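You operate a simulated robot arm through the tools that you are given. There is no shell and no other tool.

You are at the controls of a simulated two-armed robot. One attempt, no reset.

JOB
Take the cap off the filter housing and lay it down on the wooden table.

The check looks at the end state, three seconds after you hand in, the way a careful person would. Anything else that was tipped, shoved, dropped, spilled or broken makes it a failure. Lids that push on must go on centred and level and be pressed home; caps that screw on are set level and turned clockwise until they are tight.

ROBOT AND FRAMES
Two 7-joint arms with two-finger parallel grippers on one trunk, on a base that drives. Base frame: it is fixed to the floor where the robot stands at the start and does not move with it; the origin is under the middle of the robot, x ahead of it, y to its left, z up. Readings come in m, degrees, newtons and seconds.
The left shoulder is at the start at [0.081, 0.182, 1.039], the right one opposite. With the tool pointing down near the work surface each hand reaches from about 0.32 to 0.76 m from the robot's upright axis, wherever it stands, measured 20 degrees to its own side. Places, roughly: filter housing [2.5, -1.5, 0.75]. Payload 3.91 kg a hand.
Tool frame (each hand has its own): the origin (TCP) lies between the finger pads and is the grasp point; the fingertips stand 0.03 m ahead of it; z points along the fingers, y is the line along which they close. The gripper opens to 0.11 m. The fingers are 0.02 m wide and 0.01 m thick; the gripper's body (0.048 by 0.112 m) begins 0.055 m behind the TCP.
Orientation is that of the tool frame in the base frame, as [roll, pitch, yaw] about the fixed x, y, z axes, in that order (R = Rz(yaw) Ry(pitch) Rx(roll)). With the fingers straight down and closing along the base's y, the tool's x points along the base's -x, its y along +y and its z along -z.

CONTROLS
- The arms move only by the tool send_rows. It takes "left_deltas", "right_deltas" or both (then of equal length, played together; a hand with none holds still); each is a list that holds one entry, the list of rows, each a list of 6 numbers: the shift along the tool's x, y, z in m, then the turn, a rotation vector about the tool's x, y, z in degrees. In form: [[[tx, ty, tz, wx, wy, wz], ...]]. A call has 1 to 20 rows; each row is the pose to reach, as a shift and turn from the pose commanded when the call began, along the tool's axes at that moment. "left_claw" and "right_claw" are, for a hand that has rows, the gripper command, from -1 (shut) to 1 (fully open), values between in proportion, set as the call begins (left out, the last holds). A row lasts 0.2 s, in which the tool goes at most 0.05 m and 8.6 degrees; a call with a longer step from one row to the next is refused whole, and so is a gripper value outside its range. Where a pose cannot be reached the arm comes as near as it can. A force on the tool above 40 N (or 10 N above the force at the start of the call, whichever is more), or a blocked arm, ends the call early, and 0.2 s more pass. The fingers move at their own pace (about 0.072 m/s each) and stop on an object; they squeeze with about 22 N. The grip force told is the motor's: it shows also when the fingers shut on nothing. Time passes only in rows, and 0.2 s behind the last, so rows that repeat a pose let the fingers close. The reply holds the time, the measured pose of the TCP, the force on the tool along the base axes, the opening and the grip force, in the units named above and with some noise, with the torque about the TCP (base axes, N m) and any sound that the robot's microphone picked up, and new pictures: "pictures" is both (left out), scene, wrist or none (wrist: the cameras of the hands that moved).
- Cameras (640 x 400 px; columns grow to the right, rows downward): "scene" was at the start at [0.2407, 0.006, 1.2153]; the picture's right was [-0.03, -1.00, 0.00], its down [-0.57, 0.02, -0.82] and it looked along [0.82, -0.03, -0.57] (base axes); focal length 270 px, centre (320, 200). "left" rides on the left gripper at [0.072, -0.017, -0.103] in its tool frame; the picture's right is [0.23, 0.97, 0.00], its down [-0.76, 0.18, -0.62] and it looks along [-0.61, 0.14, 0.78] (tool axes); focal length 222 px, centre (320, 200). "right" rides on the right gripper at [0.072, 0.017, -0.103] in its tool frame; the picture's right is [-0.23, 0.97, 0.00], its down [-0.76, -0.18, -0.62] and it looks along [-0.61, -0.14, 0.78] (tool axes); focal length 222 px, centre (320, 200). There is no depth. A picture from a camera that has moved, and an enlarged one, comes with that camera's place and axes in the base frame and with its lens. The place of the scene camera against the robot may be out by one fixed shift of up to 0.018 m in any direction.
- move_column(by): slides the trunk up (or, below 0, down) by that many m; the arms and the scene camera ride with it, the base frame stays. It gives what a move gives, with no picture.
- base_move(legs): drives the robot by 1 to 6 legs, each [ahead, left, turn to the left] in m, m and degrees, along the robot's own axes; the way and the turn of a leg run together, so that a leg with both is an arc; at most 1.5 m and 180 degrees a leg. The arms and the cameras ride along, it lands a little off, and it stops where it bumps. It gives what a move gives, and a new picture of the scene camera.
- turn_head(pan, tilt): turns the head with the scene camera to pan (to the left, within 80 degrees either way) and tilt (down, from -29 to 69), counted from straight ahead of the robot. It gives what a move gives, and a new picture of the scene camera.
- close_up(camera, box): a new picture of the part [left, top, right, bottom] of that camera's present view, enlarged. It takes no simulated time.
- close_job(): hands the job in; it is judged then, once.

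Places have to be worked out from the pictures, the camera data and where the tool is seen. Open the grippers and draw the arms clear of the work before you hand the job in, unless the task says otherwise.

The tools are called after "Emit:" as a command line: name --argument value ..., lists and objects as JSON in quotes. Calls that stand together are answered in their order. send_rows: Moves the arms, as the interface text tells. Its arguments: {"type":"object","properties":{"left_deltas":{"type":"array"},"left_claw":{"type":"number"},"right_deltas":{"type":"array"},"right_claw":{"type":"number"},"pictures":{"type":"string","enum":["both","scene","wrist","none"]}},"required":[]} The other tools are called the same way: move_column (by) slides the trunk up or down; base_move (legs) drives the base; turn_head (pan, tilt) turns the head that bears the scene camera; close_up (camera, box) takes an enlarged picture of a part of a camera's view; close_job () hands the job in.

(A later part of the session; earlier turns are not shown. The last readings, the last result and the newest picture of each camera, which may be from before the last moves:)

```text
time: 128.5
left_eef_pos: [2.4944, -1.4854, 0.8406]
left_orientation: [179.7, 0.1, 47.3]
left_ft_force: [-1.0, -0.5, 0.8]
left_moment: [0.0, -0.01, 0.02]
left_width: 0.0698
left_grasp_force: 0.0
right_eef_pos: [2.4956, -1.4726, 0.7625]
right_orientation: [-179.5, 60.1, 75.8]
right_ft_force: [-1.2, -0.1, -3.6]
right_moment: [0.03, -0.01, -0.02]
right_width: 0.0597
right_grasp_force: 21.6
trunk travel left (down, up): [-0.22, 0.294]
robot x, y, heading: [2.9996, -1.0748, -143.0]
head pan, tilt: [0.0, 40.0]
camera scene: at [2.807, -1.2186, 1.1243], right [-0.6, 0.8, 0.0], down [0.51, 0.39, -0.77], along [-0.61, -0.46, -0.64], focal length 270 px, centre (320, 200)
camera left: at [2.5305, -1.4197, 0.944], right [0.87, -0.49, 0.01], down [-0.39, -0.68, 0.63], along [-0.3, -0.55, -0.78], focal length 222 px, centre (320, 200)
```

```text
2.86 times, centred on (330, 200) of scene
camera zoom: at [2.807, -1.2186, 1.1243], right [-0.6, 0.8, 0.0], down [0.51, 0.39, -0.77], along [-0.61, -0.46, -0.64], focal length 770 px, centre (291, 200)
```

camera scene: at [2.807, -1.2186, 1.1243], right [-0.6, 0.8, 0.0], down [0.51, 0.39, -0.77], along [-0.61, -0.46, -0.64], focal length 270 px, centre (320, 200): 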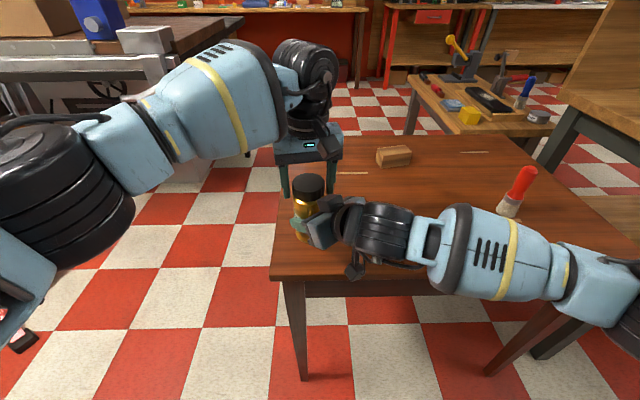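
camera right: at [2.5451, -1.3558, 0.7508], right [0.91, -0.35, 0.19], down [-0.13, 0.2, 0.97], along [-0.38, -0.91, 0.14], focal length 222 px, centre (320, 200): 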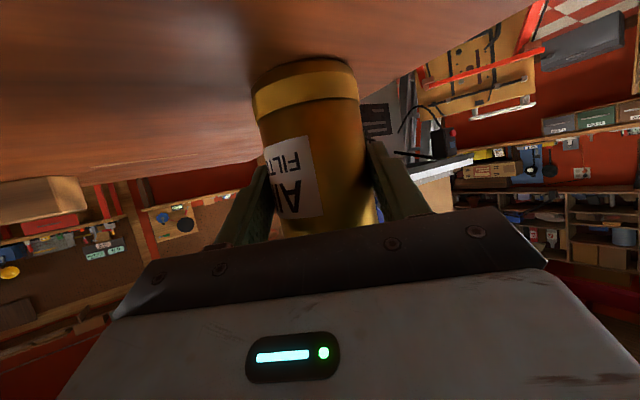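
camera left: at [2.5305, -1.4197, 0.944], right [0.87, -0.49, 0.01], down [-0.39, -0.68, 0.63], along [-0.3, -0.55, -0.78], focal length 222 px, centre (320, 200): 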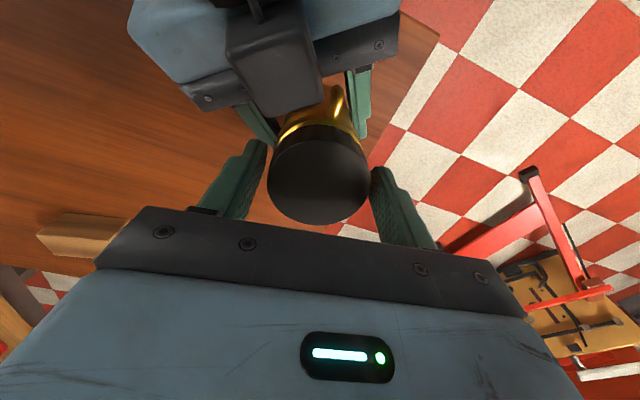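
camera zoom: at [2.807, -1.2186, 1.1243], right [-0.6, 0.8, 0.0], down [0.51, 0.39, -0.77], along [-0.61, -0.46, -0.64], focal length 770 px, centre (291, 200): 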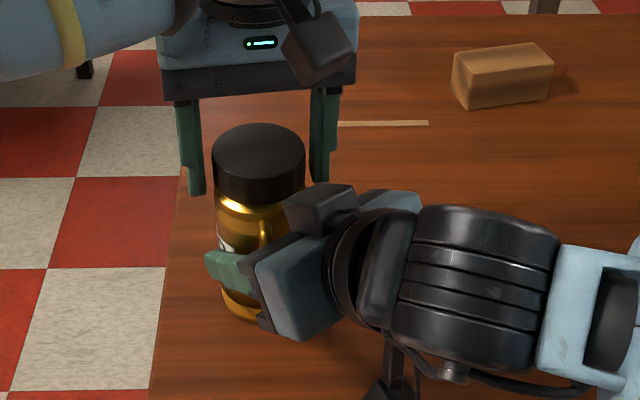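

The cap still sits at the same height and the jar rotated only a little. I regrip and twist another 85°.

Emit:
send_rows --left_deltas '[[[0, 0, 0, 0, 0, 0], [0, 0, 0, 0, 0, 0], [0, 0, 0, 0, 0, 0]]]' --left_claw -1 --pictures "none"

Emit:
send_rows --left_deltas '[[[0, 0, 0, 0, 0, -7.5], [0, 0, 0, 0, 0, -15], [0, 0, 0, 0, 0, -22.5], [0, 0, 0, 0, 0, -30], [0, 0, 0, 0, 0, -37.5], [0, 0, 0, 0, 0, -45], [0, 0, 0, 0, 0, -52.5], [0, 0, 0, 0, 0, -60], [0, 0, 0, 0, 0, -67.5], [0, 0, 0, 0, 0, -75], [0, 0, 0, 0, 0, -82], [0, 0, 0, 0, 0, -82]]]'

Emit:
close_up --camera "scene" --box '[240, 130, 420, 270]'

```text
time: 129.3
left_eef_pos: [2.4942, -1.4852, 0.8406]
left_orientation: [179.7, 0.1, 47.4]
left_ft_force: [-1.6, 2.0, -0.1]
left_moment: [0.14, 0.23, -0.31]
left_width: 0.0604
left_grasp_force: 22.1
right_eef_pos: [2.496, -1.4731, 0.7617]
right_orientation: [-179.5, 60.3, 75.9]
right_ft_force: [1.3, -2.2, -3.3]
right_moment: [0.09, -0.06, 0.32]
right_width: 0.0597
right_grasp_force: 22.3
trunk travel left (down, up): [-0.22, 0.294]
robot x, y, heading: [3.0012, -1.074, -142.9]
head pan, tilt: [0.0, 40.0]
```

```text
time: 131.9
left_eef_pos: [2.4931, -1.4863, 0.8437]
left_orientation: [-179.4, 0.1, 129.6]
left_ft_force: [-30.6, -11.8, 15.0]
left_moment: [-0.94, 1.51, -0.64]
left_width: 0.0609
left_grasp_force: 21.9
right_eef_pos: [2.5016, -1.4739, 0.7633]
right_orientation: [-179.8, 60.3, 76.2]
right_ft_force: [32.9, 6.6, -5.4]
right_moment: [-0.1, 0.39, 0.84]
right_width: 0.0609
right_grasp_force: 22.8
trunk travel left (down, up): [-0.22, 0.294]
robot x, y, heading: [3.0049, -1.075, -142.7]
head pan, tilt: [0.0, 40.0]
camera scene: at [2.808, -1.2184, 1.1246], right [-0.6, 0.8, 0.0], down [0.51, 0.39, -0.77], along [-0.61, -0.46, -0.64], focal length 270 px, centre (320, 200)
camera left: at [2.4343, -1.4408, 0.9468], right [0.6, 0.8, -0.01], down [0.63, -0.47, 0.62], along [0.49, -0.38, -0.78], focal length 222 px, centre (320, 200)
```

scene: 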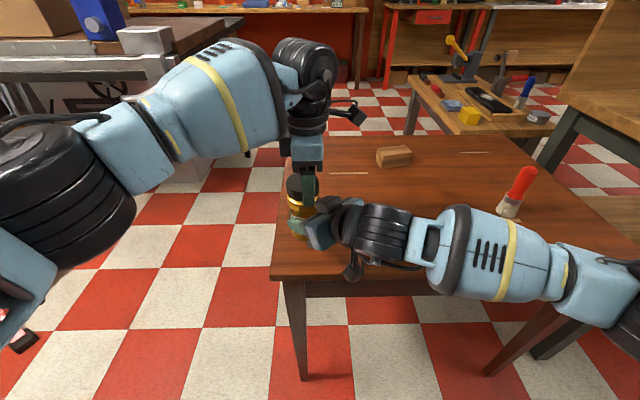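
left: 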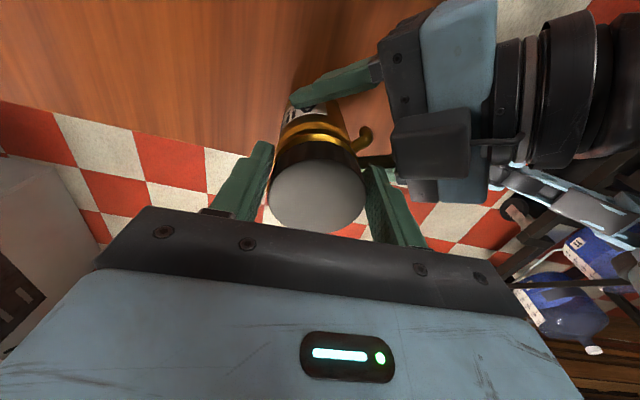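

```text
2.86 times, centred on (330, 200) of scene
camera zoom: at [2.808, -1.2184, 1.1246], right [-0.6, 0.8, 0.0], down [0.51, 0.39, -0.77], along [-0.61, -0.46, -0.64], focal length 770 px, centre (291, 200)
```

zoom: 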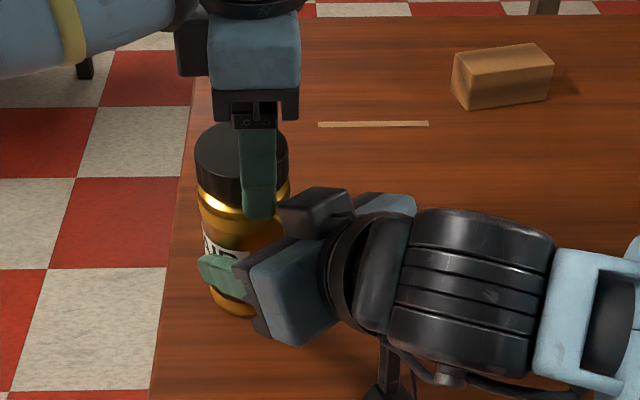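

This time the port bumped against the right gripper and the jar slid in its grip (30 N sideways). I open the left hand to release the strain and look.

Emit:
send_rows --left_deltas '[[[0, 0, 0, 0, 0, 0], [0, 0, 0, 0, 0, 0], [0, 0, 0, 0, 0, 0], [0, 0, -0.03, 0, 0, 0], [0, 0, -0.06, 0, 0, 0], [0, 0, -0.07, 0, 0, 0]]]' --left_claw 0.4

Emit:
close_up --camera "scene" --box '[240, 130, 420, 270]'

Emit:
close_up --camera "left" --box '[200, 40, 500, 220]'

Emit:
close_up --camera "right" --box '[160, 20, 480, 220]'

```text
time: 133.3
left_eef_pos: [2.4955, -1.4842, 0.9114]
left_orientation: [-180.0, 0.5, 129.4]
left_ft_force: [-0.1, -0.6, 0.4]
left_moment: [0.0, -0.03, 0.05]
left_width: 0.0772
left_grasp_force: 0.0
right_eef_pos: [2.4962, -1.4725, 0.7645]
right_orientation: [-179.4, 60.3, 76.0]
right_ft_force: [-2.9, 1.9, 4.3]
right_moment: [0.17, 0.12, 0.04]
right_width: 0.0601
right_grasp_force: 22.3
trunk travel left (down, up): [-0.22, 0.294]
robot x, y, heading: [3.0046, -1.0767, -143.0]
head pan, tilt: [0.0, 40.0]
camera scene: at [2.8072, -1.2181, 1.1245], right [-0.6, 0.8, 0.0], down [0.51, 0.39, -0.77], along [-0.61, -0.46, -0.64], focal length 270 px, centre (320, 200)
camera left: at [2.436, -1.4385, 1.0152], right [0.61, 0.79, 0.0], down [0.62, -0.47, 0.63], along [0.5, -0.38, -0.78], focal length 222 px, centre (320, 200)
```

scene: 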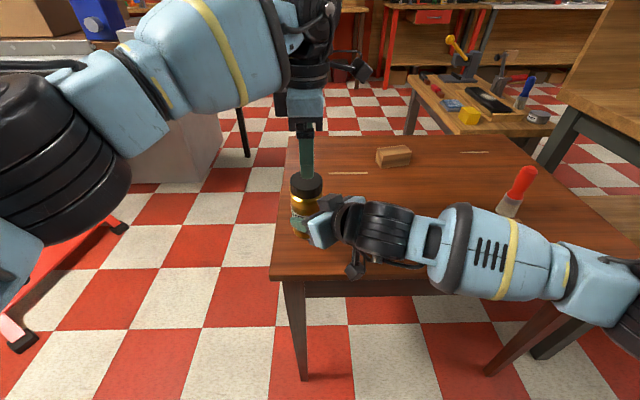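
left: 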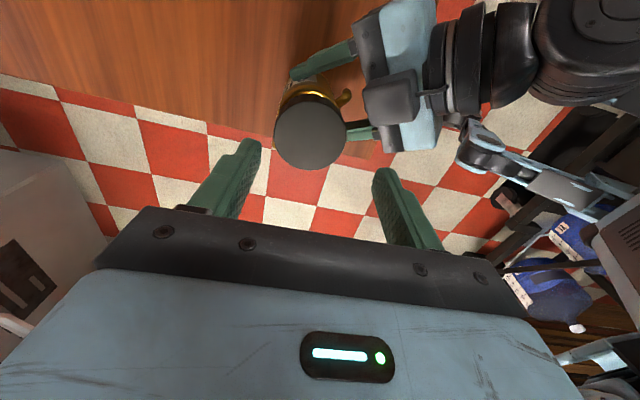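

```text
2.86 times, centred on (330, 200) of scene
camera zoom: at [2.8072, -1.2181, 1.1245], right [-0.6, 0.8, 0.0], down [0.51, 0.39, -0.77], along [-0.61, -0.46, -0.64], focal length 770 px, centre (291, 200)
```

zoom: 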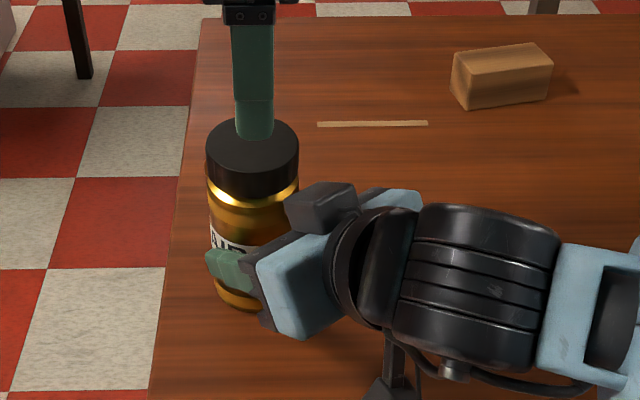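

```text
2.13 times, centred on (350, 130) of left
camera zoom: at [2.436, -1.4385, 1.0152], right [0.61, 0.79, 0.0], down [0.62, -0.47, 0.63], along [0.5, -0.38, -0.78], focal length 474 px, centre (256, 349)
```

zoom: 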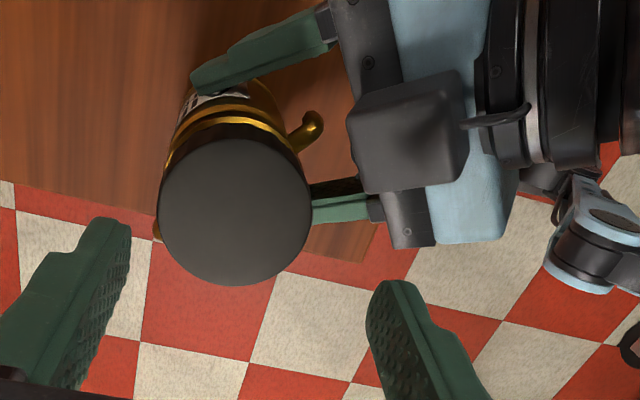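

```text
2.00 times, centred on (320, 120) of right
camera zoom: at [2.5443, -1.3555, 0.7514], right [0.91, -0.36, 0.19], down [-0.13, 0.2, 0.97], along [-0.38, -0.91, 0.14], focal length 444 px, centre (320, 360)
```

zoom: 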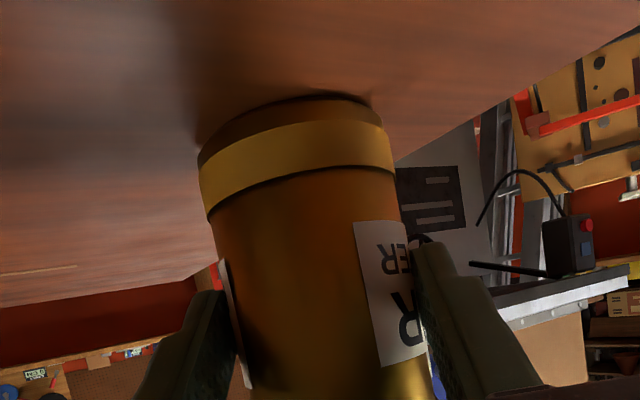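

I take a closer look at the gap between cap and neck to see whether the cap has been rising.

Emit:
close_up --camera "scene" --box '[280, 160, 340, 250]'

Emit:
close_up --camera "left" --box '[260, 70, 380, 180]'

```text
4.44 times, centred on (310, 205) of scene
camera zoom: at [2.8072, -1.2181, 1.1245], right [-0.6, 0.8, 0.0], down [0.51, 0.39, -0.77], along [-0.61, -0.46, -0.64], focal length 1198 px, centre (364, 178)
```

zoom: 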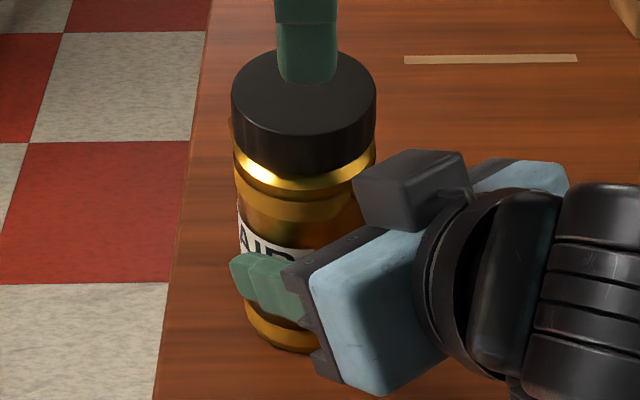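

```text
3.64 times, centred on (320, 125) of left
camera zoom: at [2.436, -1.4385, 1.0152], right [0.61, 0.79, 0.0], down [0.62, -0.47, 0.63], along [0.5, -0.38, -0.78], focal length 808 px, centre (320, 473)
```

zoom: 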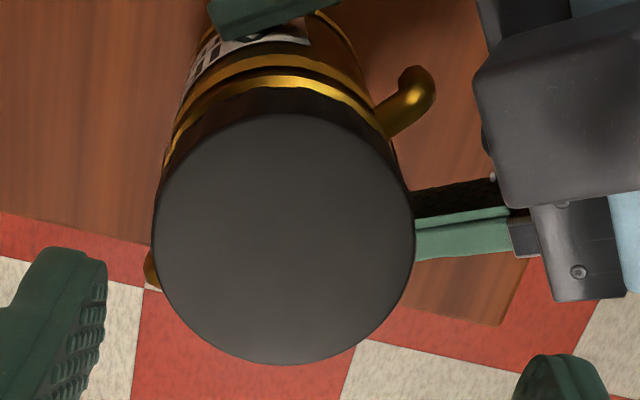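

The ports can serve as a positive stop: if the near port rests against the right finger's inner side, the body cannot turn anticlockwise. I'll first bring the left hand back over the cap at a clockwise-turned yaw.

Emit:
send_rows --left_deltas '[[[0, -0.002, 0, 0, 0, 8], [0, -0.004, 0, 0, 0, 16], [-0.001, -0.006, 0, 0, 0, 24], [-0.001, -0.008, 0, 0, 0, 32], [-0.001, -0.008, 0, 0, 0, 40], [-0.001, -0.008, 0, 0, 0, 48], [-0.001, -0.008, 0, 0, 0, 56], [-0.001, -0.008, 0, 0, 0, 64], [-0.001, -0.008, 0, 0, 0, 72], [-0.001, -0.008, 0, 0, 0, 80], [-0.001, -0.008, 0, 0, 0, 82], [-0.001, -0.008, 0, 0, 0, 82]]]' --left_claw 0.4545 --pictures "none"

Emit:
close_up --camera "left" --box '[160, 20, 480, 220]'

```text
time: 135.9
left_eef_pos: [2.489, -1.4916, 0.9126]
left_orientation: [179.6, 0.1, 47.4]
left_ft_force: [-0.3, 0.3, 0.5]
left_moment: [0.02, 0.03, 0.03]
left_width: 0.0802
left_grasp_force: 0.0
right_eef_pos: [2.4968, -1.4738, 0.763]
right_orientation: [-179.6, 60.3, 75.9]
right_ft_force: [-4.5, -0.7, 8.4]
right_moment: [0.05, 0.17, 0.01]
right_width: 0.0596
right_grasp_force: 21.7
trunk travel left (down, up): [-0.22, 0.294]
robot x, y, heading: [3.0023, -1.075, -142.9]
head pan, tilt: [0.0, 40.0]
```

```text
2.00 times, centred on (320, 120) of left
camera zoom: at [2.5249, -1.4255, 1.0147], right [0.87, -0.49, 0.01], down [-0.39, -0.68, 0.63], along [-0.3, -0.55, -0.78], focal length 444 px, centre (320, 360)
```

zoom: 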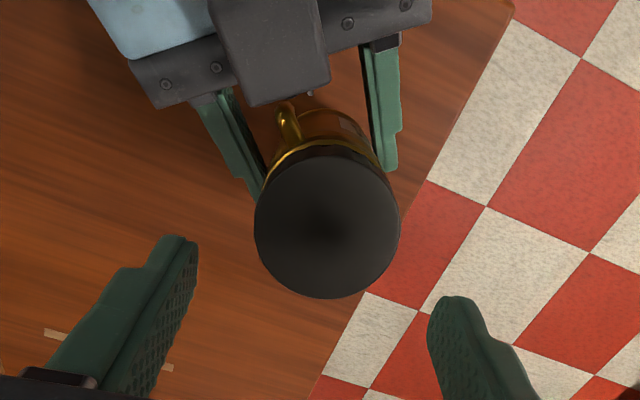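

The view is clear: the port points at the right palm, about 25° short of the far right finger. I lower onto the cap again and grip it.

Emit:
send_rows --left_deltas '[[[0.0032, 0, 0.02, 0, 0, 0], [0.0032, 0, 0.04, 0, 0, 0], [0.0032, 0, 0.055, 0, 0, 0], [0.0032, 0, 0.065, 0, 0, 0], [0.0032, 0, 0.0715, 0, 0, 0], [0.0032, 0, 0.0715, 0, 0, 0]]]' --pictures "none"

Emit:
send_rows --left_deltas '[[[0, 0, 0, 0, 0, 0], [0, 0, 0, 0, 0, 0], [0, 0, 0, 0, 0, 0]]]' --left_claw -1 --pictures "none"

Emit:
send_rows --right_deltas '[[[0, 0, 0, 0, 0, 0], [0, 0, 0, 0, 0, 0]]]' --right_claw 0.35 --pictures "none"

```text
time: 137.3
left_eef_pos: [2.4922, -1.4893, 0.8418]
left_orientation: [179.6, 0.1, 47.5]
left_ft_force: [0.3, -0.3, 0.0]
left_moment: [0.0, -0.01, -0.01]
left_width: 0.0801
left_grasp_force: 0.1
right_eef_pos: [2.4963, -1.4728, 0.7638]
right_orientation: [-179.5, 60.3, 75.9]
right_ft_force: [-2.1, 0.6, 8.1]
right_moment: [0.11, 0.04, 0.01]
right_width: 0.0596
right_grasp_force: 21.7
trunk travel left (down, up): [-0.22, 0.294]
robot x, y, heading: [3.0042, -1.0747, -143.1]
head pan, tilt: [0.0, 40.0]
```

```text
time: 138.1
left_eef_pos: [2.4924, -1.4907, 0.8409]
left_orientation: [179.6, 0.1, 47.5]
left_ft_force: [8.5, -10.8, 0.5]
left_moment: [-0.22, -0.76, 0.27]
left_width: 0.0604
left_grasp_force: 21.8
right_eef_pos: [2.4959, -1.4722, 0.7627]
right_orientation: [-179.4, 60.3, 75.9]
right_ft_force: [-5.7, 8.1, 6.2]
right_moment: [-0.52, -0.26, -0.47]
right_width: 0.0598
right_grasp_force: 22.0
trunk travel left (down, up): [-0.22, 0.294]
robot x, y, heading: [3.0042, -1.0748, -142.9]
head pan, tilt: [0.0, 40.0]
```

```text
time: 138.7
left_eef_pos: [2.4916, -1.4874, 0.8413]
left_orientation: [179.8, 0.1, 47.2]
left_ft_force: [-0.4, 1.3, 0.2]
left_moment: [0.32, 0.1, 0.05]
left_width: 0.0601
left_grasp_force: 22.0
right_eef_pos: [2.4962, -1.4732, 0.7631]
right_orientation: [-179.4, 60.3, 75.9]
right_ft_force: [-0.1, -0.1, 0.0]
right_moment: [-0.01, -0.01, 0.02]
right_width: 0.074
right_grasp_force: 0.2
trunk travel left (down, up): [-0.22, 0.294]
robot x, y, heading: [3.0049, -1.0746, -142.9]
head pan, tilt: [0.0, 40.0]
```

The jar is now held only by the cap. I turn jar and cap together by 24°, so the port comes next to the far right finger, and check.

Emit:
send_rows --left_deltas '[[[0, 0, 0, 0, 0, -6], [0, 0, 0, 0, 0, -12], [0, 0, 0, 0, 0, -18], [0, 0, 0, 0, 0, -24], [0, 0, 0, 0, 0, -24]]]'

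Emit:
close_up --camera "left" --box '[200, 40, 460, 220]'

Emit:
close_up --camera "scene" --box '[270, 150, 350, 250]'

```text
time: 139.9
left_eef_pos: [2.4927, -1.4882, 0.8414]
left_orientation: [179.6, 0.2, 71.6]
left_ft_force: [3.0, -1.0, 4.6]
left_moment: [0.07, -0.37, -0.05]
left_width: 0.0604
left_grasp_force: 22.1
right_eef_pos: [2.4964, -1.4735, 0.7639]
right_orientation: [-179.4, 60.2, 75.9]
right_ft_force: [0.4, -1.0, 0.2]
right_moment: [0.01, 0.01, -0.05]
right_width: 0.0744
right_grasp_force: 0.1
trunk travel left (down, up): [-0.22, 0.294]
robot x, y, heading: [3.0029, -1.0745, -143.0]
head pan, tilt: [0.0, 40.0]
camera scene: at [2.8078, -1.2183, 1.1245], right [-0.6, 0.8, 0.0], down [0.51, 0.39, -0.77], along [-0.61, -0.46, -0.64], focal length 270 px, centre (320, 200)
camera left: at [2.4987, -1.4134, 0.9439], right [1.0, -0.09, 0.0], down [-0.07, -0.78, 0.63], along [-0.06, -0.62, -0.78], focal length 222 px, centre (320, 200)
```

scene: 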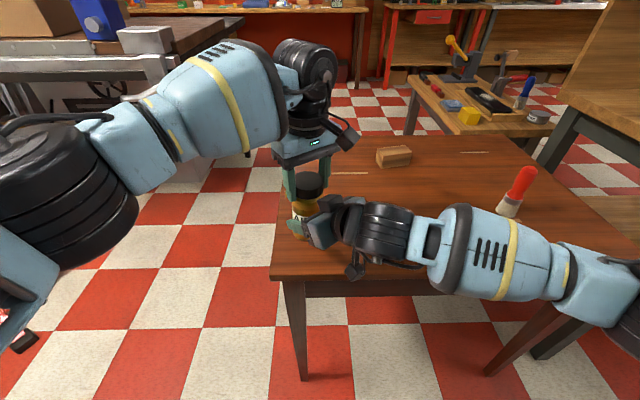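
left: 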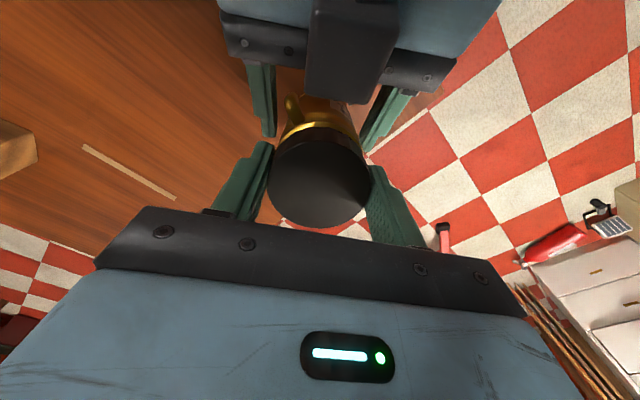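

```text
2.22 times, centred on (330, 130) of left
camera zoom: at [2.4987, -1.4134, 0.9439], right [1.0, -0.09, 0.0], down [-0.07, -0.78, 0.63], along [-0.06, -0.62, -0.78], focal length 494 px, centre (298, 356)
```

zoom: 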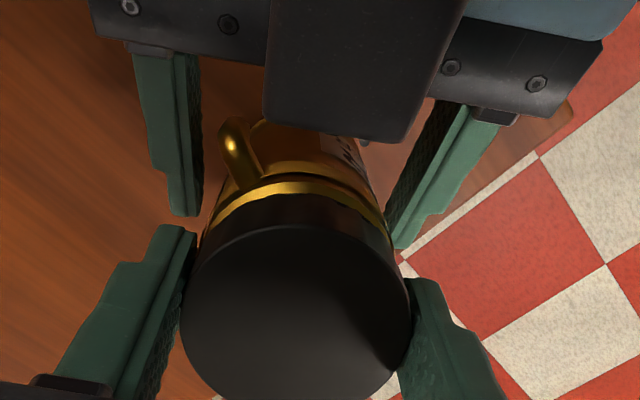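

```text
4.00 times, centred on (310, 200) of scene
camera zoom: at [2.8078, -1.2183, 1.1245], right [-0.6, 0.8, 0.0], down [0.51, 0.39, -0.77], along [-0.61, -0.46, -0.64], focal length 1078 px, centre (360, 200)
```

zoom: 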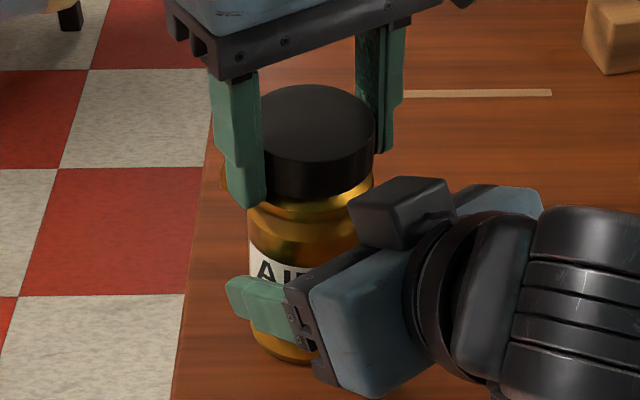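

The port now lies just beside the far right finger. I turn 8° more, advance the right hand 5 mm, and close it so finger and port interlock.

Emit:
send_rows --left_deltas '[[[0, 0, 0, 0, 0, -5], [0, 0, 0, 0, 0, -8], [0, 0, 0, 0, 0, -8]]]' --right_deltas '[[[0, 0, 0.003, 0, 0, 0], [0, 0, 0.005, 0, 0, 0], [0, 0, 0.005, 0, 0, 0]]]' --pictures "none"

Emit:
send_rows --right_deltas '[[[0, 0, 0, 0, 0, 0], [0, 0, 0, 0, 0, 0], [0, 0, 0, 0, 0, 0]]]' --right_claw -1 --pictures "none"

Emit:
close_up --camera "left" --box '[200, 40, 460, 220]'

```text
time: 140.7
left_eef_pos: [2.4919, -1.4881, 0.8408]
left_orientation: [179.7, 0.3, 79.4]
left_ft_force: [3.8, 0.3, 6.3]
left_moment: [0.4, -0.4, -0.03]
left_width: 0.0602
left_grasp_force: 22.2
right_eef_pos: [2.495, -1.477, 0.7606]
right_orientation: [-179.5, 60.3, 76.0]
right_ft_force: [0.0, -0.3, -0.6]
right_moment: [-0.02, 0.01, -0.04]
right_width: 0.0743
right_grasp_force: 0.0
trunk travel left (down, up): [-0.22, 0.294]
robot x, y, heading: [3.004, -1.0741, -143.0]
head pan, tilt: [0.0, 40.0]
```

```text
time: 141.5
left_eef_pos: [2.4915, -1.4872, 0.8403]
left_orientation: [179.8, 0.3, 79.5]
left_ft_force: [-3.3, 2.1, 4.9]
left_moment: [0.44, 0.38, 0.09]
left_width: 0.0604
left_grasp_force: 22.4
right_eef_pos: [2.4962, -1.4771, 0.7601]
right_orientation: [-179.6, 60.4, 76.0]
right_ft_force: [5.9, -2.2, -0.4]
right_moment: [-0.01, -0.25, -0.08]
right_width: 0.0611
right_grasp_force: 22.0
trunk travel left (down, up): [-0.22, 0.294]
robot x, y, heading: [3.0051, -1.0752, -142.7]
head pan, tilt: [0.0, 40.0]
```

```text
2.22 times, centred on (330, 130) of left
camera zoom: at [2.4881, -1.4132, 0.9436], right [1.0, 0.04, 0.0], down [0.03, -0.78, 0.63], along [0.03, -0.63, -0.78], focal length 494 px, centre (298, 356)
```

zoom: 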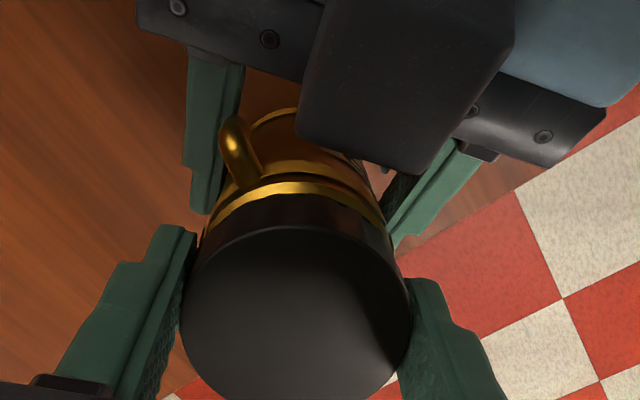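

The port is interlocked with the right finger. The port's place in the left view now shows directly whether cap and body turn relative to each other; I twist 48° anticlockwise.

Emit:
send_rows --left_deltas '[[[0, 0, 0, 0, 0, -6], [0, 0, 0, 0, 0, -12], [0, 0, 0, 0, 0, -18], [0, 0, 0, 0, 0, -24], [0, 0, 0, 0, 0, -24]]]' --pictures "none"

Emit:
close_up --camera "left" --box '[200, 40, 460, 220]'

Emit:
close_up --camera "scene" --box '[270, 150, 350, 250]'

```text
time: 142.7
left_eef_pos: [2.4908, -1.4882, 0.8385]
left_orientation: [179.9, 0.3, 103.5]
left_ft_force: [-3.5, 1.4, 5.8]
left_moment: [-0.01, 0.36, -0.3]
left_width: 0.0604
left_grasp_force: 22.2
right_eef_pos: [2.4957, -1.4773, 0.7594]
right_orientation: [-179.6, 60.2, 76.0]
right_ft_force: [5.8, -1.3, 0.0]
right_moment: [0.25, -0.23, 0.32]
right_width: 0.0596
right_grasp_force: 22.7
trunk travel left (down, up): [-0.22, 0.294]
robot x, y, heading: [3.0031, -1.0746, -143.0]
head pan, tilt: [0.0, 40.0]
```

```text
2.22 times, centred on (330, 130) of left
camera zoom: at [2.4569, -1.421, 0.943], right [0.89, 0.45, 0.0], down [0.35, -0.7, 0.63], along [0.28, -0.56, -0.78], focal length 494 px, centre (298, 356)
```

zoom: 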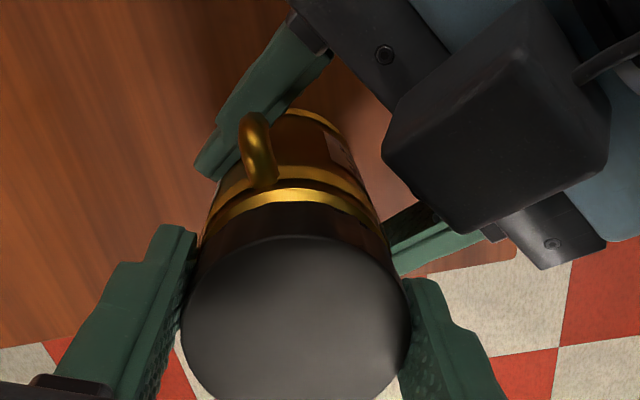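

```text
4.00 times, centred on (310, 200) of scene
camera zoom: at [2.8076, -1.2183, 1.1245], right [-0.6, 0.8, 0.0], down [0.51, 0.39, -0.77], along [-0.61, -0.46, -0.64], focal length 1078 px, centre (360, 200)
```

zoom: 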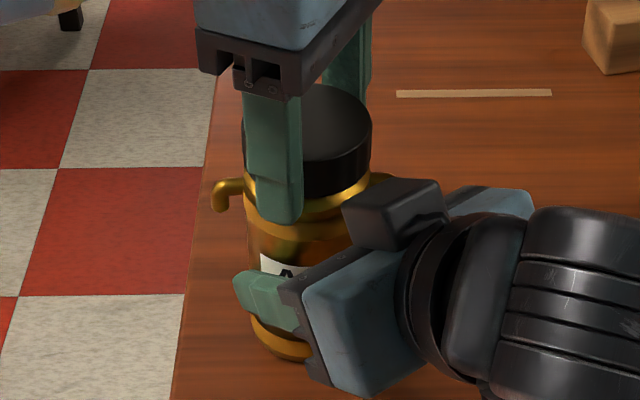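

The body turned only partly with the twist, so the cap is gaining relative rotation. I'll keep ratcheting within a range that avoids the right gripper's camera box: open, rotate back 55°, regrip, twist.

Emit:
send_rows --left_deltas '[[[0, 0, 0, 0, 0, 0], [0, 0, 0, 0, 0, 0], [0, 0, 0, 0, 0, 8], [0, 0, 0, 0, 0, 16], [0, 0, 0, 0, 0, 24], [0, 0, 0, 0, 0, 32], [0, 0, 0, 0, 0, 40], [0, 0, 0, 0, 0, 48], [0, 0, 0, 0, 0, 56], [0, 0, 0, 0, 0, 58], [0, 0, 0, 0, 0, 58]]]' --left_claw 0.2727 --pictures "none"

Emit:
close_up --camera "scene" --box '[270, 150, 350, 250]'

Emit:
close_up --camera "left" --box '[200, 40, 460, 220]'

```text
time: 145.1
left_eef_pos: [2.4912, -1.4897, 0.8386]
left_orientation: [179.6, 0.0, 45.5]
left_ft_force: [0.3, -0.5, -0.5]
left_moment: [-0.03, -0.01, -0.01]
left_width: 0.07
left_grasp_force: 0.0
right_eef_pos: [2.4946, -1.4778, 0.7595]
right_orientation: [-179.5, 60.1, 75.8]
right_ft_force: [-1.6, -0.2, -0.5]
right_moment: [0.1, 0.03, 0.02]
right_width: 0.0597
right_grasp_force: 21.9
trunk travel left (down, up): [-0.22, 0.294]
robot x, y, heading: [3.0036, -1.0739, -142.9]
head pan, tilt: [0.0, 40.0]
```

```text
4.00 times, centred on (310, 200) of scene
camera zoom: at [2.8071, -1.2185, 1.1244], right [-0.6, 0.8, 0.0], down [0.51, 0.39, -0.77], along [-0.61, -0.46, -0.64], focal length 1078 px, centre (360, 200)
```

zoom: 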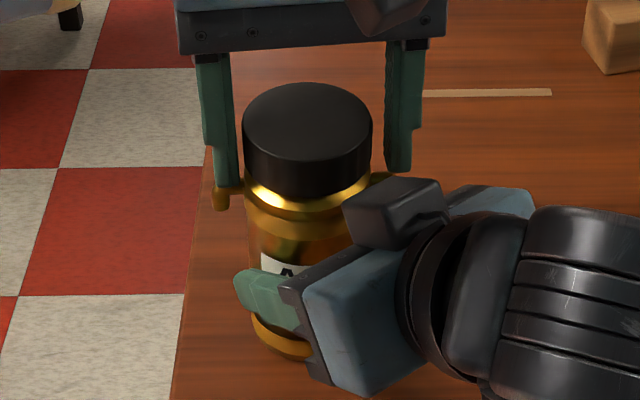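

```text
2.22 times, centred on (330, 130) of left
camera zoom: at [2.529, -1.4247, 0.9429], right [0.85, -0.52, 0.01], down [-0.41, -0.66, 0.63], along [-0.32, -0.54, -0.78], focal length 494 px, centre (298, 356)
```

zoom: 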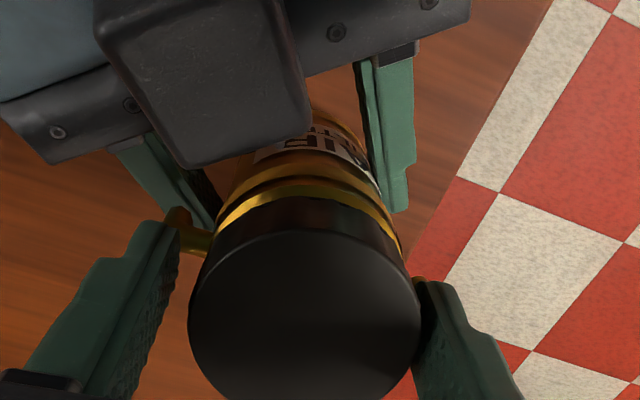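

Ports now lie left and right as seen from my camera. I regrip the cap and twist 58° again, checking how far the body follows.

Emit:
send_rows --left_deltas '[[[0, 0, 0, 0, 0, 0], [0, 0, 0, 0, 0, 0], [0, 0, 0, 0, 0, 0]]]' --left_claw -1 --pictures "none"

Emit:
send_rows --left_deltas '[[[0, 0, 0, 0, 0, -6], [0, 0, 0, 0, 0, -12], [0, 0, 0, 0, 0, -18], [0, 0, 0, 0, 0, -24], [0, 0, 0, 0, 0, -30], [0, 0, 0, 0, 0, -30]]]' --pictures "none"

Emit:
close_up --camera "scene" --box '[270, 150, 350, 250]'

Emit:
close_up --camera "left" --box '[200, 40, 460, 220]'

```text
time: 145.9
left_eef_pos: [2.4922, -1.4905, 0.8397]
left_orientation: [179.5, 0.1, 45.6]
left_ft_force: [7.7, -10.6, -0.6]
left_moment: [-0.49, -0.47, -0.02]
left_width: 0.0607
left_grasp_force: 22.0
right_eef_pos: [2.4948, -1.4768, 0.7608]
right_orientation: [-179.4, 60.2, 75.8]
right_ft_force: [-5.3, 9.6, 1.2]
right_moment: [-0.24, -0.29, -0.15]
right_width: 0.0595
right_grasp_force: 21.9
trunk travel left (down, up): [-0.22, 0.294]
robot x, y, heading: [3.0021, -1.0754, -143.0]
head pan, tilt: [0.0, 40.0]
```

```text
time: 147.3
left_eef_pos: [2.4904, -1.4894, 0.8395]
left_orientation: [179.9, 0.1, 75.4]
left_ft_force: [10.0, -1.3, 2.5]
left_moment: [0.04, -0.4, -0.08]
left_width: 0.0602
left_grasp_force: 22.1
right_eef_pos: [2.4944, -1.478, 0.76]
right_orientation: [-179.4, 60.2, 75.8]
right_ft_force: [-8.0, 0.5, -0.6]
right_moment: [-0.05, -0.54, -0.07]
right_width: 0.0604
right_grasp_force: 22.1
trunk travel left (down, up): [-0.22, 0.294]
robot x, y, heading: [3.0058, -1.074, -142.9]
head pan, tilt: [0.0, 40.0]
```

```text
4.00 times, centred on (310, 200) of scene
camera zoom: at [2.8074, -1.2185, 1.1244], right [-0.6, 0.8, 0.0], down [0.51, 0.39, -0.77], along [-0.61, -0.46, -0.64], focal length 1078 px, centre (360, 200)
```

zoom: 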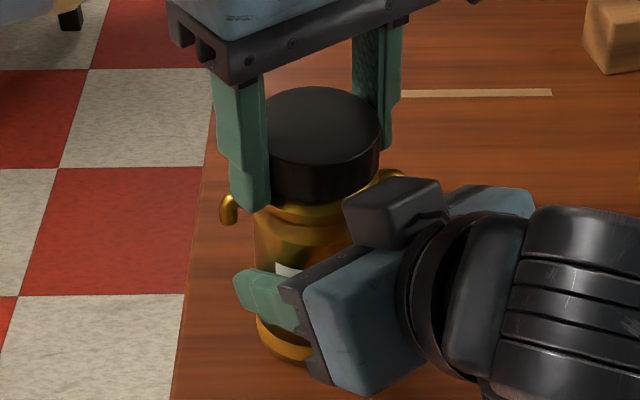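

```text
2.22 times, centred on (330, 130) of left
camera zoom: at [2.4921, -1.4136, 0.9423], right [1.0, -0.02, 0.0], down [-0.02, -0.78, 0.63], along [-0.01, -0.63, -0.78], focal length 494 px, centre (298, 356)
```

zoom: 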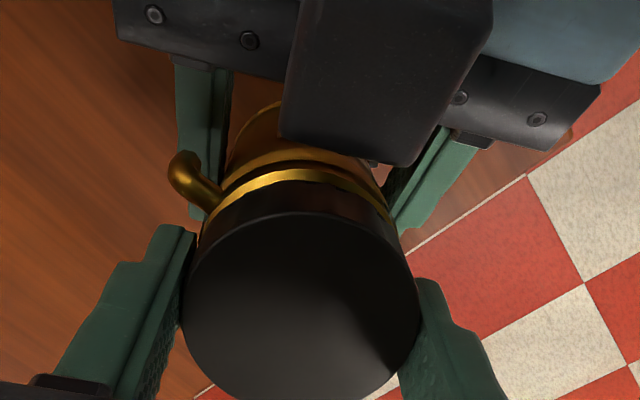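

Continue the twist by another 30°.

Emit:
send_rows --left_deltas '[[[0, 0, 0, 0, 0, -6], [0, 0, 0, 0, 0, -12], [0, 0, 0, 0, 0, -18], [0, 0, 0, 0, 0, -24], [0, 0, 0, 0, 0, -30], [0, 0, 0, 0, 0, -30]]]' --pictures "none"

Emit:
send_rows --left_deltas '[[[0, 0, 0, 0, 0, 0], [0, 0, 0, 0, 0, 0], [0, 0, 0, 0, 0, 8], [0, 0, 0, 0, 0, 16], [0, 0, 0, 0, 0, 24], [0, 0, 0, 0, 0, 32], [0, 0, 0, 0, 0, 40], [0, 0, 0, 0, 0, 48], [0, 0, 0, 0, 0, 56], [0, 0, 0, 0, 0, 60], [0, 0, 0, 0, 0, 60]]]' --left_claw 0.2727 --pictures "none"

Emit:
close_up --camera "scene" --box '[270, 150, 350, 250]'

Emit:
close_up --camera "left" --box '[200, 40, 460, 220]'

```text
time: 148.7
left_eef_pos: [2.4932, -1.4884, 0.8394]
left_orientation: [179.8, 0.4, 105.6]
left_ft_force: [9.9, 0.6, 0.9]
left_moment: [-0.03, -0.28, -0.32]
left_width: 0.0606
left_grasp_force: 21.7
right_eef_pos: [2.4952, -1.4771, 0.7595]
right_orientation: [-179.4, 60.2, 75.7]
right_ft_force: [-9.3, -0.1, 0.4]
right_moment: [0.14, -0.48, 0.15]
right_width: 0.0605
right_grasp_force: 22.1
trunk travel left (down, up): [-0.22, 0.294]
robot x, y, heading: [3.0046, -1.0738, -142.9]
head pan, tilt: [0.0, 40.0]
```

```text
time: 151.1
left_eef_pos: [2.4913, -1.49, 0.8383]
left_orientation: [179.6, 0.0, 45.4]
left_ft_force: [0.4, -0.4, 0.2]
left_moment: [0.0, -0.02, -0.01]
left_width: 0.0701
left_grasp_force: 0.0
right_eef_pos: [2.4955, -1.477, 0.7604]
right_orientation: [-179.5, 60.2, 75.9]
right_ft_force: [2.1, -0.2, 2.0]
right_moment: [0.12, -0.12, 0.0]
right_width: 0.0597
right_grasp_force: 21.9
trunk travel left (down, up): [-0.22, 0.294]
robot x, y, heading: [3.0049, -1.0774, -142.9]
head pan, tilt: [0.0, 40.0]
```

```text
4.00 times, centred on (310, 200) of scene
camera zoom: at [2.8075, -1.2184, 1.1245], right [-0.6, 0.8, 0.0], down [0.51, 0.39, -0.77], along [-0.61, -0.46, -0.64], focal length 1078 px, centre (360, 200)
```

zoom: 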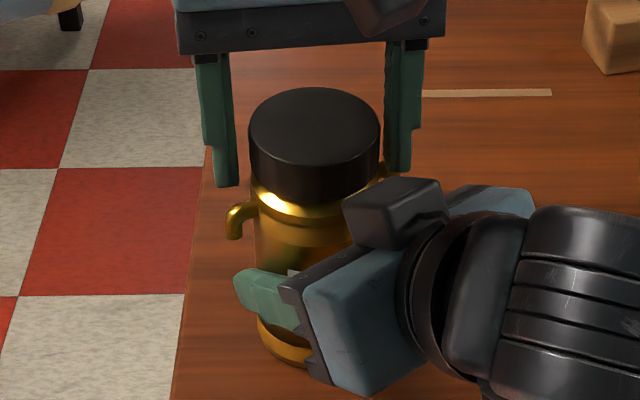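

```text
2.22 times, centred on (330, 130) of left
camera zoom: at [2.5293, -1.425, 0.9428], right [0.85, -0.52, 0.01], down [-0.41, -0.66, 0.63], along [-0.32, -0.54, -0.78], focal length 494 px, centre (298, 356)
```

zoom: 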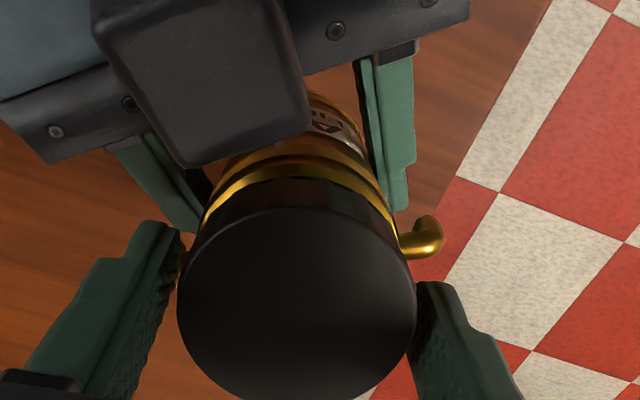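

The cap looks slightly closer to the left camera than before (about 3 mm higher), so it is unscrewing. I do another regrip and 62° twist, with the hand 2 mm higher.

Emit:
send_rows --left_deltas '[[[0, 0, -0.002, 0, 0, 0], [0, 0, -0.002, 0, 0, 0], [0, 0, -0.002, 0, 0, 0]]]' --left_claw -1 --pictures "none"

Emit:
send_rows --left_deltas '[[[0, 0, 0, 0, 0, -6], [0, 0, 0, 0, 0, -12], [0, 0, 0, 0, 0, -18], [0, 0, 0, 0, 0, -24], [0, 0, 0, 0, 0, -30], [0, 0, 0, 0, 0, -36], [0, 0, 0, 0, 0, -42], [0, 0, 0, 0, 0, -48], [0, 0, 0, 0, 0, -54], [0, 0, 0, 0, 0, -60], [0, 0, 0, 0, 0, -60]]]' --pictures "none"

Emit:
send_rows --left_deltas '[[[0, 0, 0, 0, 0, 0], [0, 0, 0, 0, 0, 0], [0, 0, 0, 0, 0, 8], [0, 0, 0, 0, 0, 16], [0, 0, 0, 0, 0, 24], [0, 0, 0, 0, 0, 32], [0, 0, 0, 0, 0, 40], [0, 0, 0, 0, 0, 48], [0, 0, 0, 0, 0, 56], [0, 0, 0, 0, 0, 60], [0, 0, 0, 0, 0, 60]]]' --left_claw 0.2727 --pictures "none"

Emit:
close_up --camera "scene" --box '[270, 150, 350, 250]'

Emit:
close_up --camera "left" --box '[200, 40, 460, 220]'

```text
time: 151.9
left_eef_pos: [2.4917, -1.4897, 0.8405]
left_orientation: [179.6, 0.0, 45.5]
left_ft_force: [-3.5, -2.9, -8.3]
left_moment: [-0.37, 0.16, 0.01]
left_width: 0.0605
left_grasp_force: 22.4
right_eef_pos: [2.4952, -1.477, 0.7615]
right_orientation: [-179.5, 60.3, 75.9]
right_ft_force: [3.5, 2.0, 8.3]
right_moment: [0.09, 0.18, -0.02]
right_width: 0.0595
right_grasp_force: 22.1
trunk travel left (down, up): [-0.22, 0.294]
robot x, y, heading: [3.0012, -1.0733, -142.8]
head pan, tilt: [0.0, 40.0]
```

```text
time: 154.3
left_eef_pos: [2.491, -1.4879, 0.8428]
left_orientation: [180.0, 0.3, 105.5]
left_ft_force: [8.1, 6.9, 15.7]
left_moment: [0.6, 0.25, -0.16]
left_width: 0.0592
left_grasp_force: 21.8
right_eef_pos: [2.4939, -1.4766, 0.7606]
right_orientation: [-179.4, 60.3, 75.7]
right_ft_force: [-12.8, -6.0, -5.9]
right_moment: [0.43, -0.6, 0.17]
right_width: 0.0602
right_grasp_force: 22.3
trunk travel left (down, up): [-0.22, 0.294]
robot x, y, heading: [3.0014, -1.0736, -142.9]
head pan, tilt: [0.0, 40.0]
```

```text
time: 156.7
left_eef_pos: [2.4909, -1.4898, 0.8406]
left_orientation: [179.5, 0.1, 45.4]
left_ft_force: [-0.6, -0.5, 0.1]
left_moment: [0.04, -0.02, 0.02]
left_width: 0.0702
left_grasp_force: 0.0
right_eef_pos: [2.4956, -1.4779, 0.7597]
right_orientation: [-179.5, 60.2, 75.9]
right_ft_force: [0.7, -0.3, -2.8]
right_moment: [0.12, -0.04, -0.01]
right_width: 0.0596
right_grasp_force: 22.0
trunk travel left (down, up): [-0.22, 0.294]
robot x, y, heading: [3.0042, -1.0705, -142.5]
head pan, tilt: [0.0, 40.0]
```

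```text
4.00 times, centred on (310, 200) of scene
camera zoom: at [2.8071, -1.2186, 1.1244], right [-0.6, 0.8, 0.0], down [0.51, 0.39, -0.77], along [-0.61, -0.46, -0.64], focal length 1078 px, centre (360, 200)
```

zoom: 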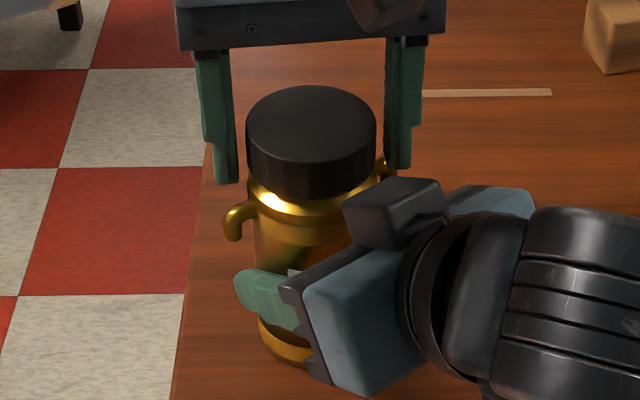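

```text
2.22 times, centred on (330, 130) of left
camera zoom: at [2.5287, -1.4253, 0.9443], right [0.85, -0.52, 0.01], down [-0.41, -0.66, 0.63], along [-0.32, -0.54, -0.78], focal length 494 px, centre (298, 356)
```

zoom: 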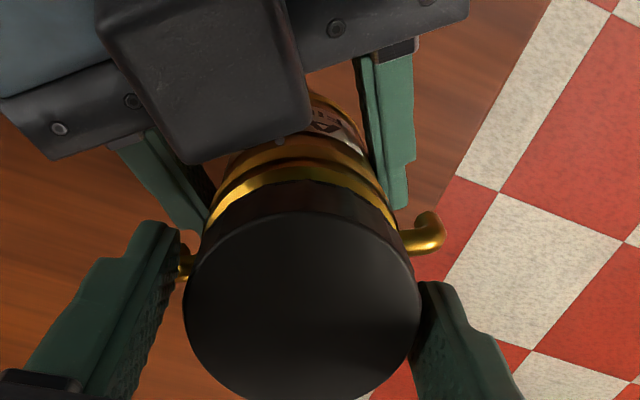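

During that twist the cap pushed the left hand up with 16 N while the body barely turned: the thread is lifting. I repeat, letting the hand rise along with the twist.

Emit:
send_rows --left_deltas '[[[0, 0, -0.002, 0, 0, 0], [0, 0, -0.002, 0, 0, 0], [0, 0, -0.002, 0, 0, 0]]]' --left_claw -1 --pictures "none"

Emit:
send_rows --left_deltas '[[[0, 0, -0.0003, 0, 0, -6], [0, 0, -0.0006, 0, 0, -12], [0, 0, -0.0009, 0, 0, -18], [0, 0, -0.0012, 0, 0, -24], [0, 0, -0.0015, 0, 0, -30], [0, 0, -0.0018, 0, 0, -36], [0, 0, -0.0021, 0, 0, -42], [0, 0, -0.0024, 0, 0, -48], [0, 0, -0.0027, 0, 0, -54], [0, 0, -0.003, 0, 0, -60], [0, 0, -0.003, 0, 0, -60]]]' --pictures "none"

Emit:
send_rows --left_deltas '[[[0, 0, 0, 0, 0, 0], [0, 0, 0, 0, 0, 0], [0, 0, 0, 0, 0, 8], [0, 0, 0, 0, 0, 16], [0, 0, 0, 0, 0, 24], [0, 0, 0, 0, 0, 32], [0, 0, 0, 0, 0, 40], [0, 0, 0, 0, 0, 48], [0, 0, 0, 0, 0, 56], [0, 0, 0, 0, 0, 60], [0, 0, 0, 0, 0, 60]]]' --left_claw 0.2727 --pictures "none"

Emit:
close_up --camera "scene" --box '[270, 150, 350, 250]'

Emit:
close_up --camera "left" --box '[200, 40, 460, 220]'

```text
time: 157.5
left_eef_pos: [2.491, -1.4901, 0.8428]
left_orientation: [179.5, 0.1, 45.6]
left_ft_force: [-1.6, -8.8, -7.8]
left_moment: [-0.35, 0.23, -0.03]
left_width: 0.0609
left_grasp_force: 21.9
right_eef_pos: [2.4945, -1.4777, 0.761]
right_orientation: [-179.5, 60.4, 75.8]
right_ft_force: [1.6, 8.7, 7.5]
right_moment: [-0.48, -0.12, -0.01]
right_width: 0.0599
right_grasp_force: 21.8
trunk travel left (down, up): [-0.22, 0.294]
robot x, y, heading: [3.0039, -1.0757, -142.9]
head pan, tilt: [0.0, 40.0]
```

```text
time: 159.9
left_eef_pos: [2.4912, -1.4895, 0.8466]
left_orientation: [179.9, 0.5, 105.5]
left_ft_force: [7.5, -3.3, -0.7]
left_moment: [-0.05, -0.16, -0.07]
left_width: 0.0602
left_grasp_force: 21.6
right_eef_pos: [2.495, -1.4776, 0.7602]
right_orientation: [-179.6, 60.2, 75.7]
right_ft_force: [-7.3, 4.7, -0.9]
right_moment: [-0.18, -0.69, -0.03]
right_width: 0.0599
right_grasp_force: 22.0
trunk travel left (down, up): [-0.22, 0.294]
robot x, y, heading: [3.0022, -1.0736, -143.0]
head pan, tilt: [0.0, 40.0]
```

```text
time: 162.3
left_eef_pos: [2.4896, -1.4893, 0.845]
left_orientation: [179.6, 0.1, 45.4]
left_ft_force: [0.1, 0.0, 0.8]
left_moment: [0.0, 0.01, 0.0]
left_width: 0.0701
left_grasp_force: 0.1
right_eef_pos: [2.4947, -1.4781, 0.7599]
right_orientation: [-179.4, 60.2, 75.8]
right_ft_force: [-0.1, 0.8, -3.1]
right_moment: [0.04, -0.01, -0.02]
right_width: 0.0594
right_grasp_force: 22.4
trunk travel left (down, up): [-0.22, 0.294]
robot x, y, heading: [3.0054, -1.0721, -142.7]
head pan, tilt: [0.0, 40.0]
```

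```text
4.00 times, centred on (310, 200) of scene
camera zoom: at [2.807, -1.2186, 1.1243], right [-0.6, 0.8, 0.0], down [0.51, 0.39, -0.77], along [-0.61, -0.46, -0.64], focal length 1078 px, centre (360, 200)
```

zoom: 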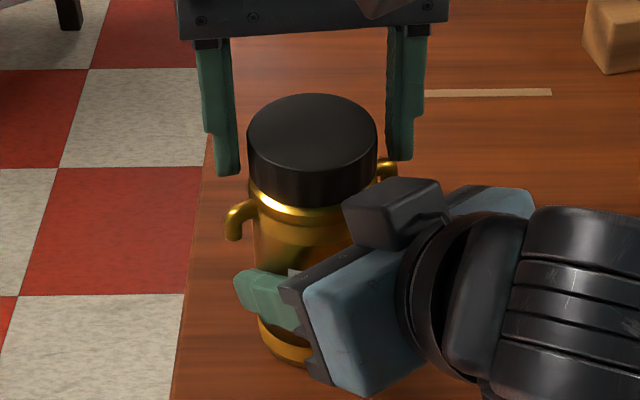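

```text
2.22 times, centred on (330, 130) of left
camera zoom: at [2.5283, -1.4244, 0.9495], right [0.85, -0.52, 0.01], down [-0.41, -0.66, 0.63], along [-0.32, -0.54, -0.78], focal length 494 px, centre (298, 356)
```

zoom: 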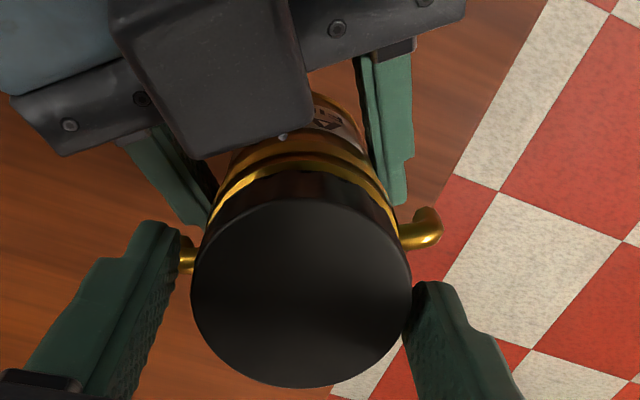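

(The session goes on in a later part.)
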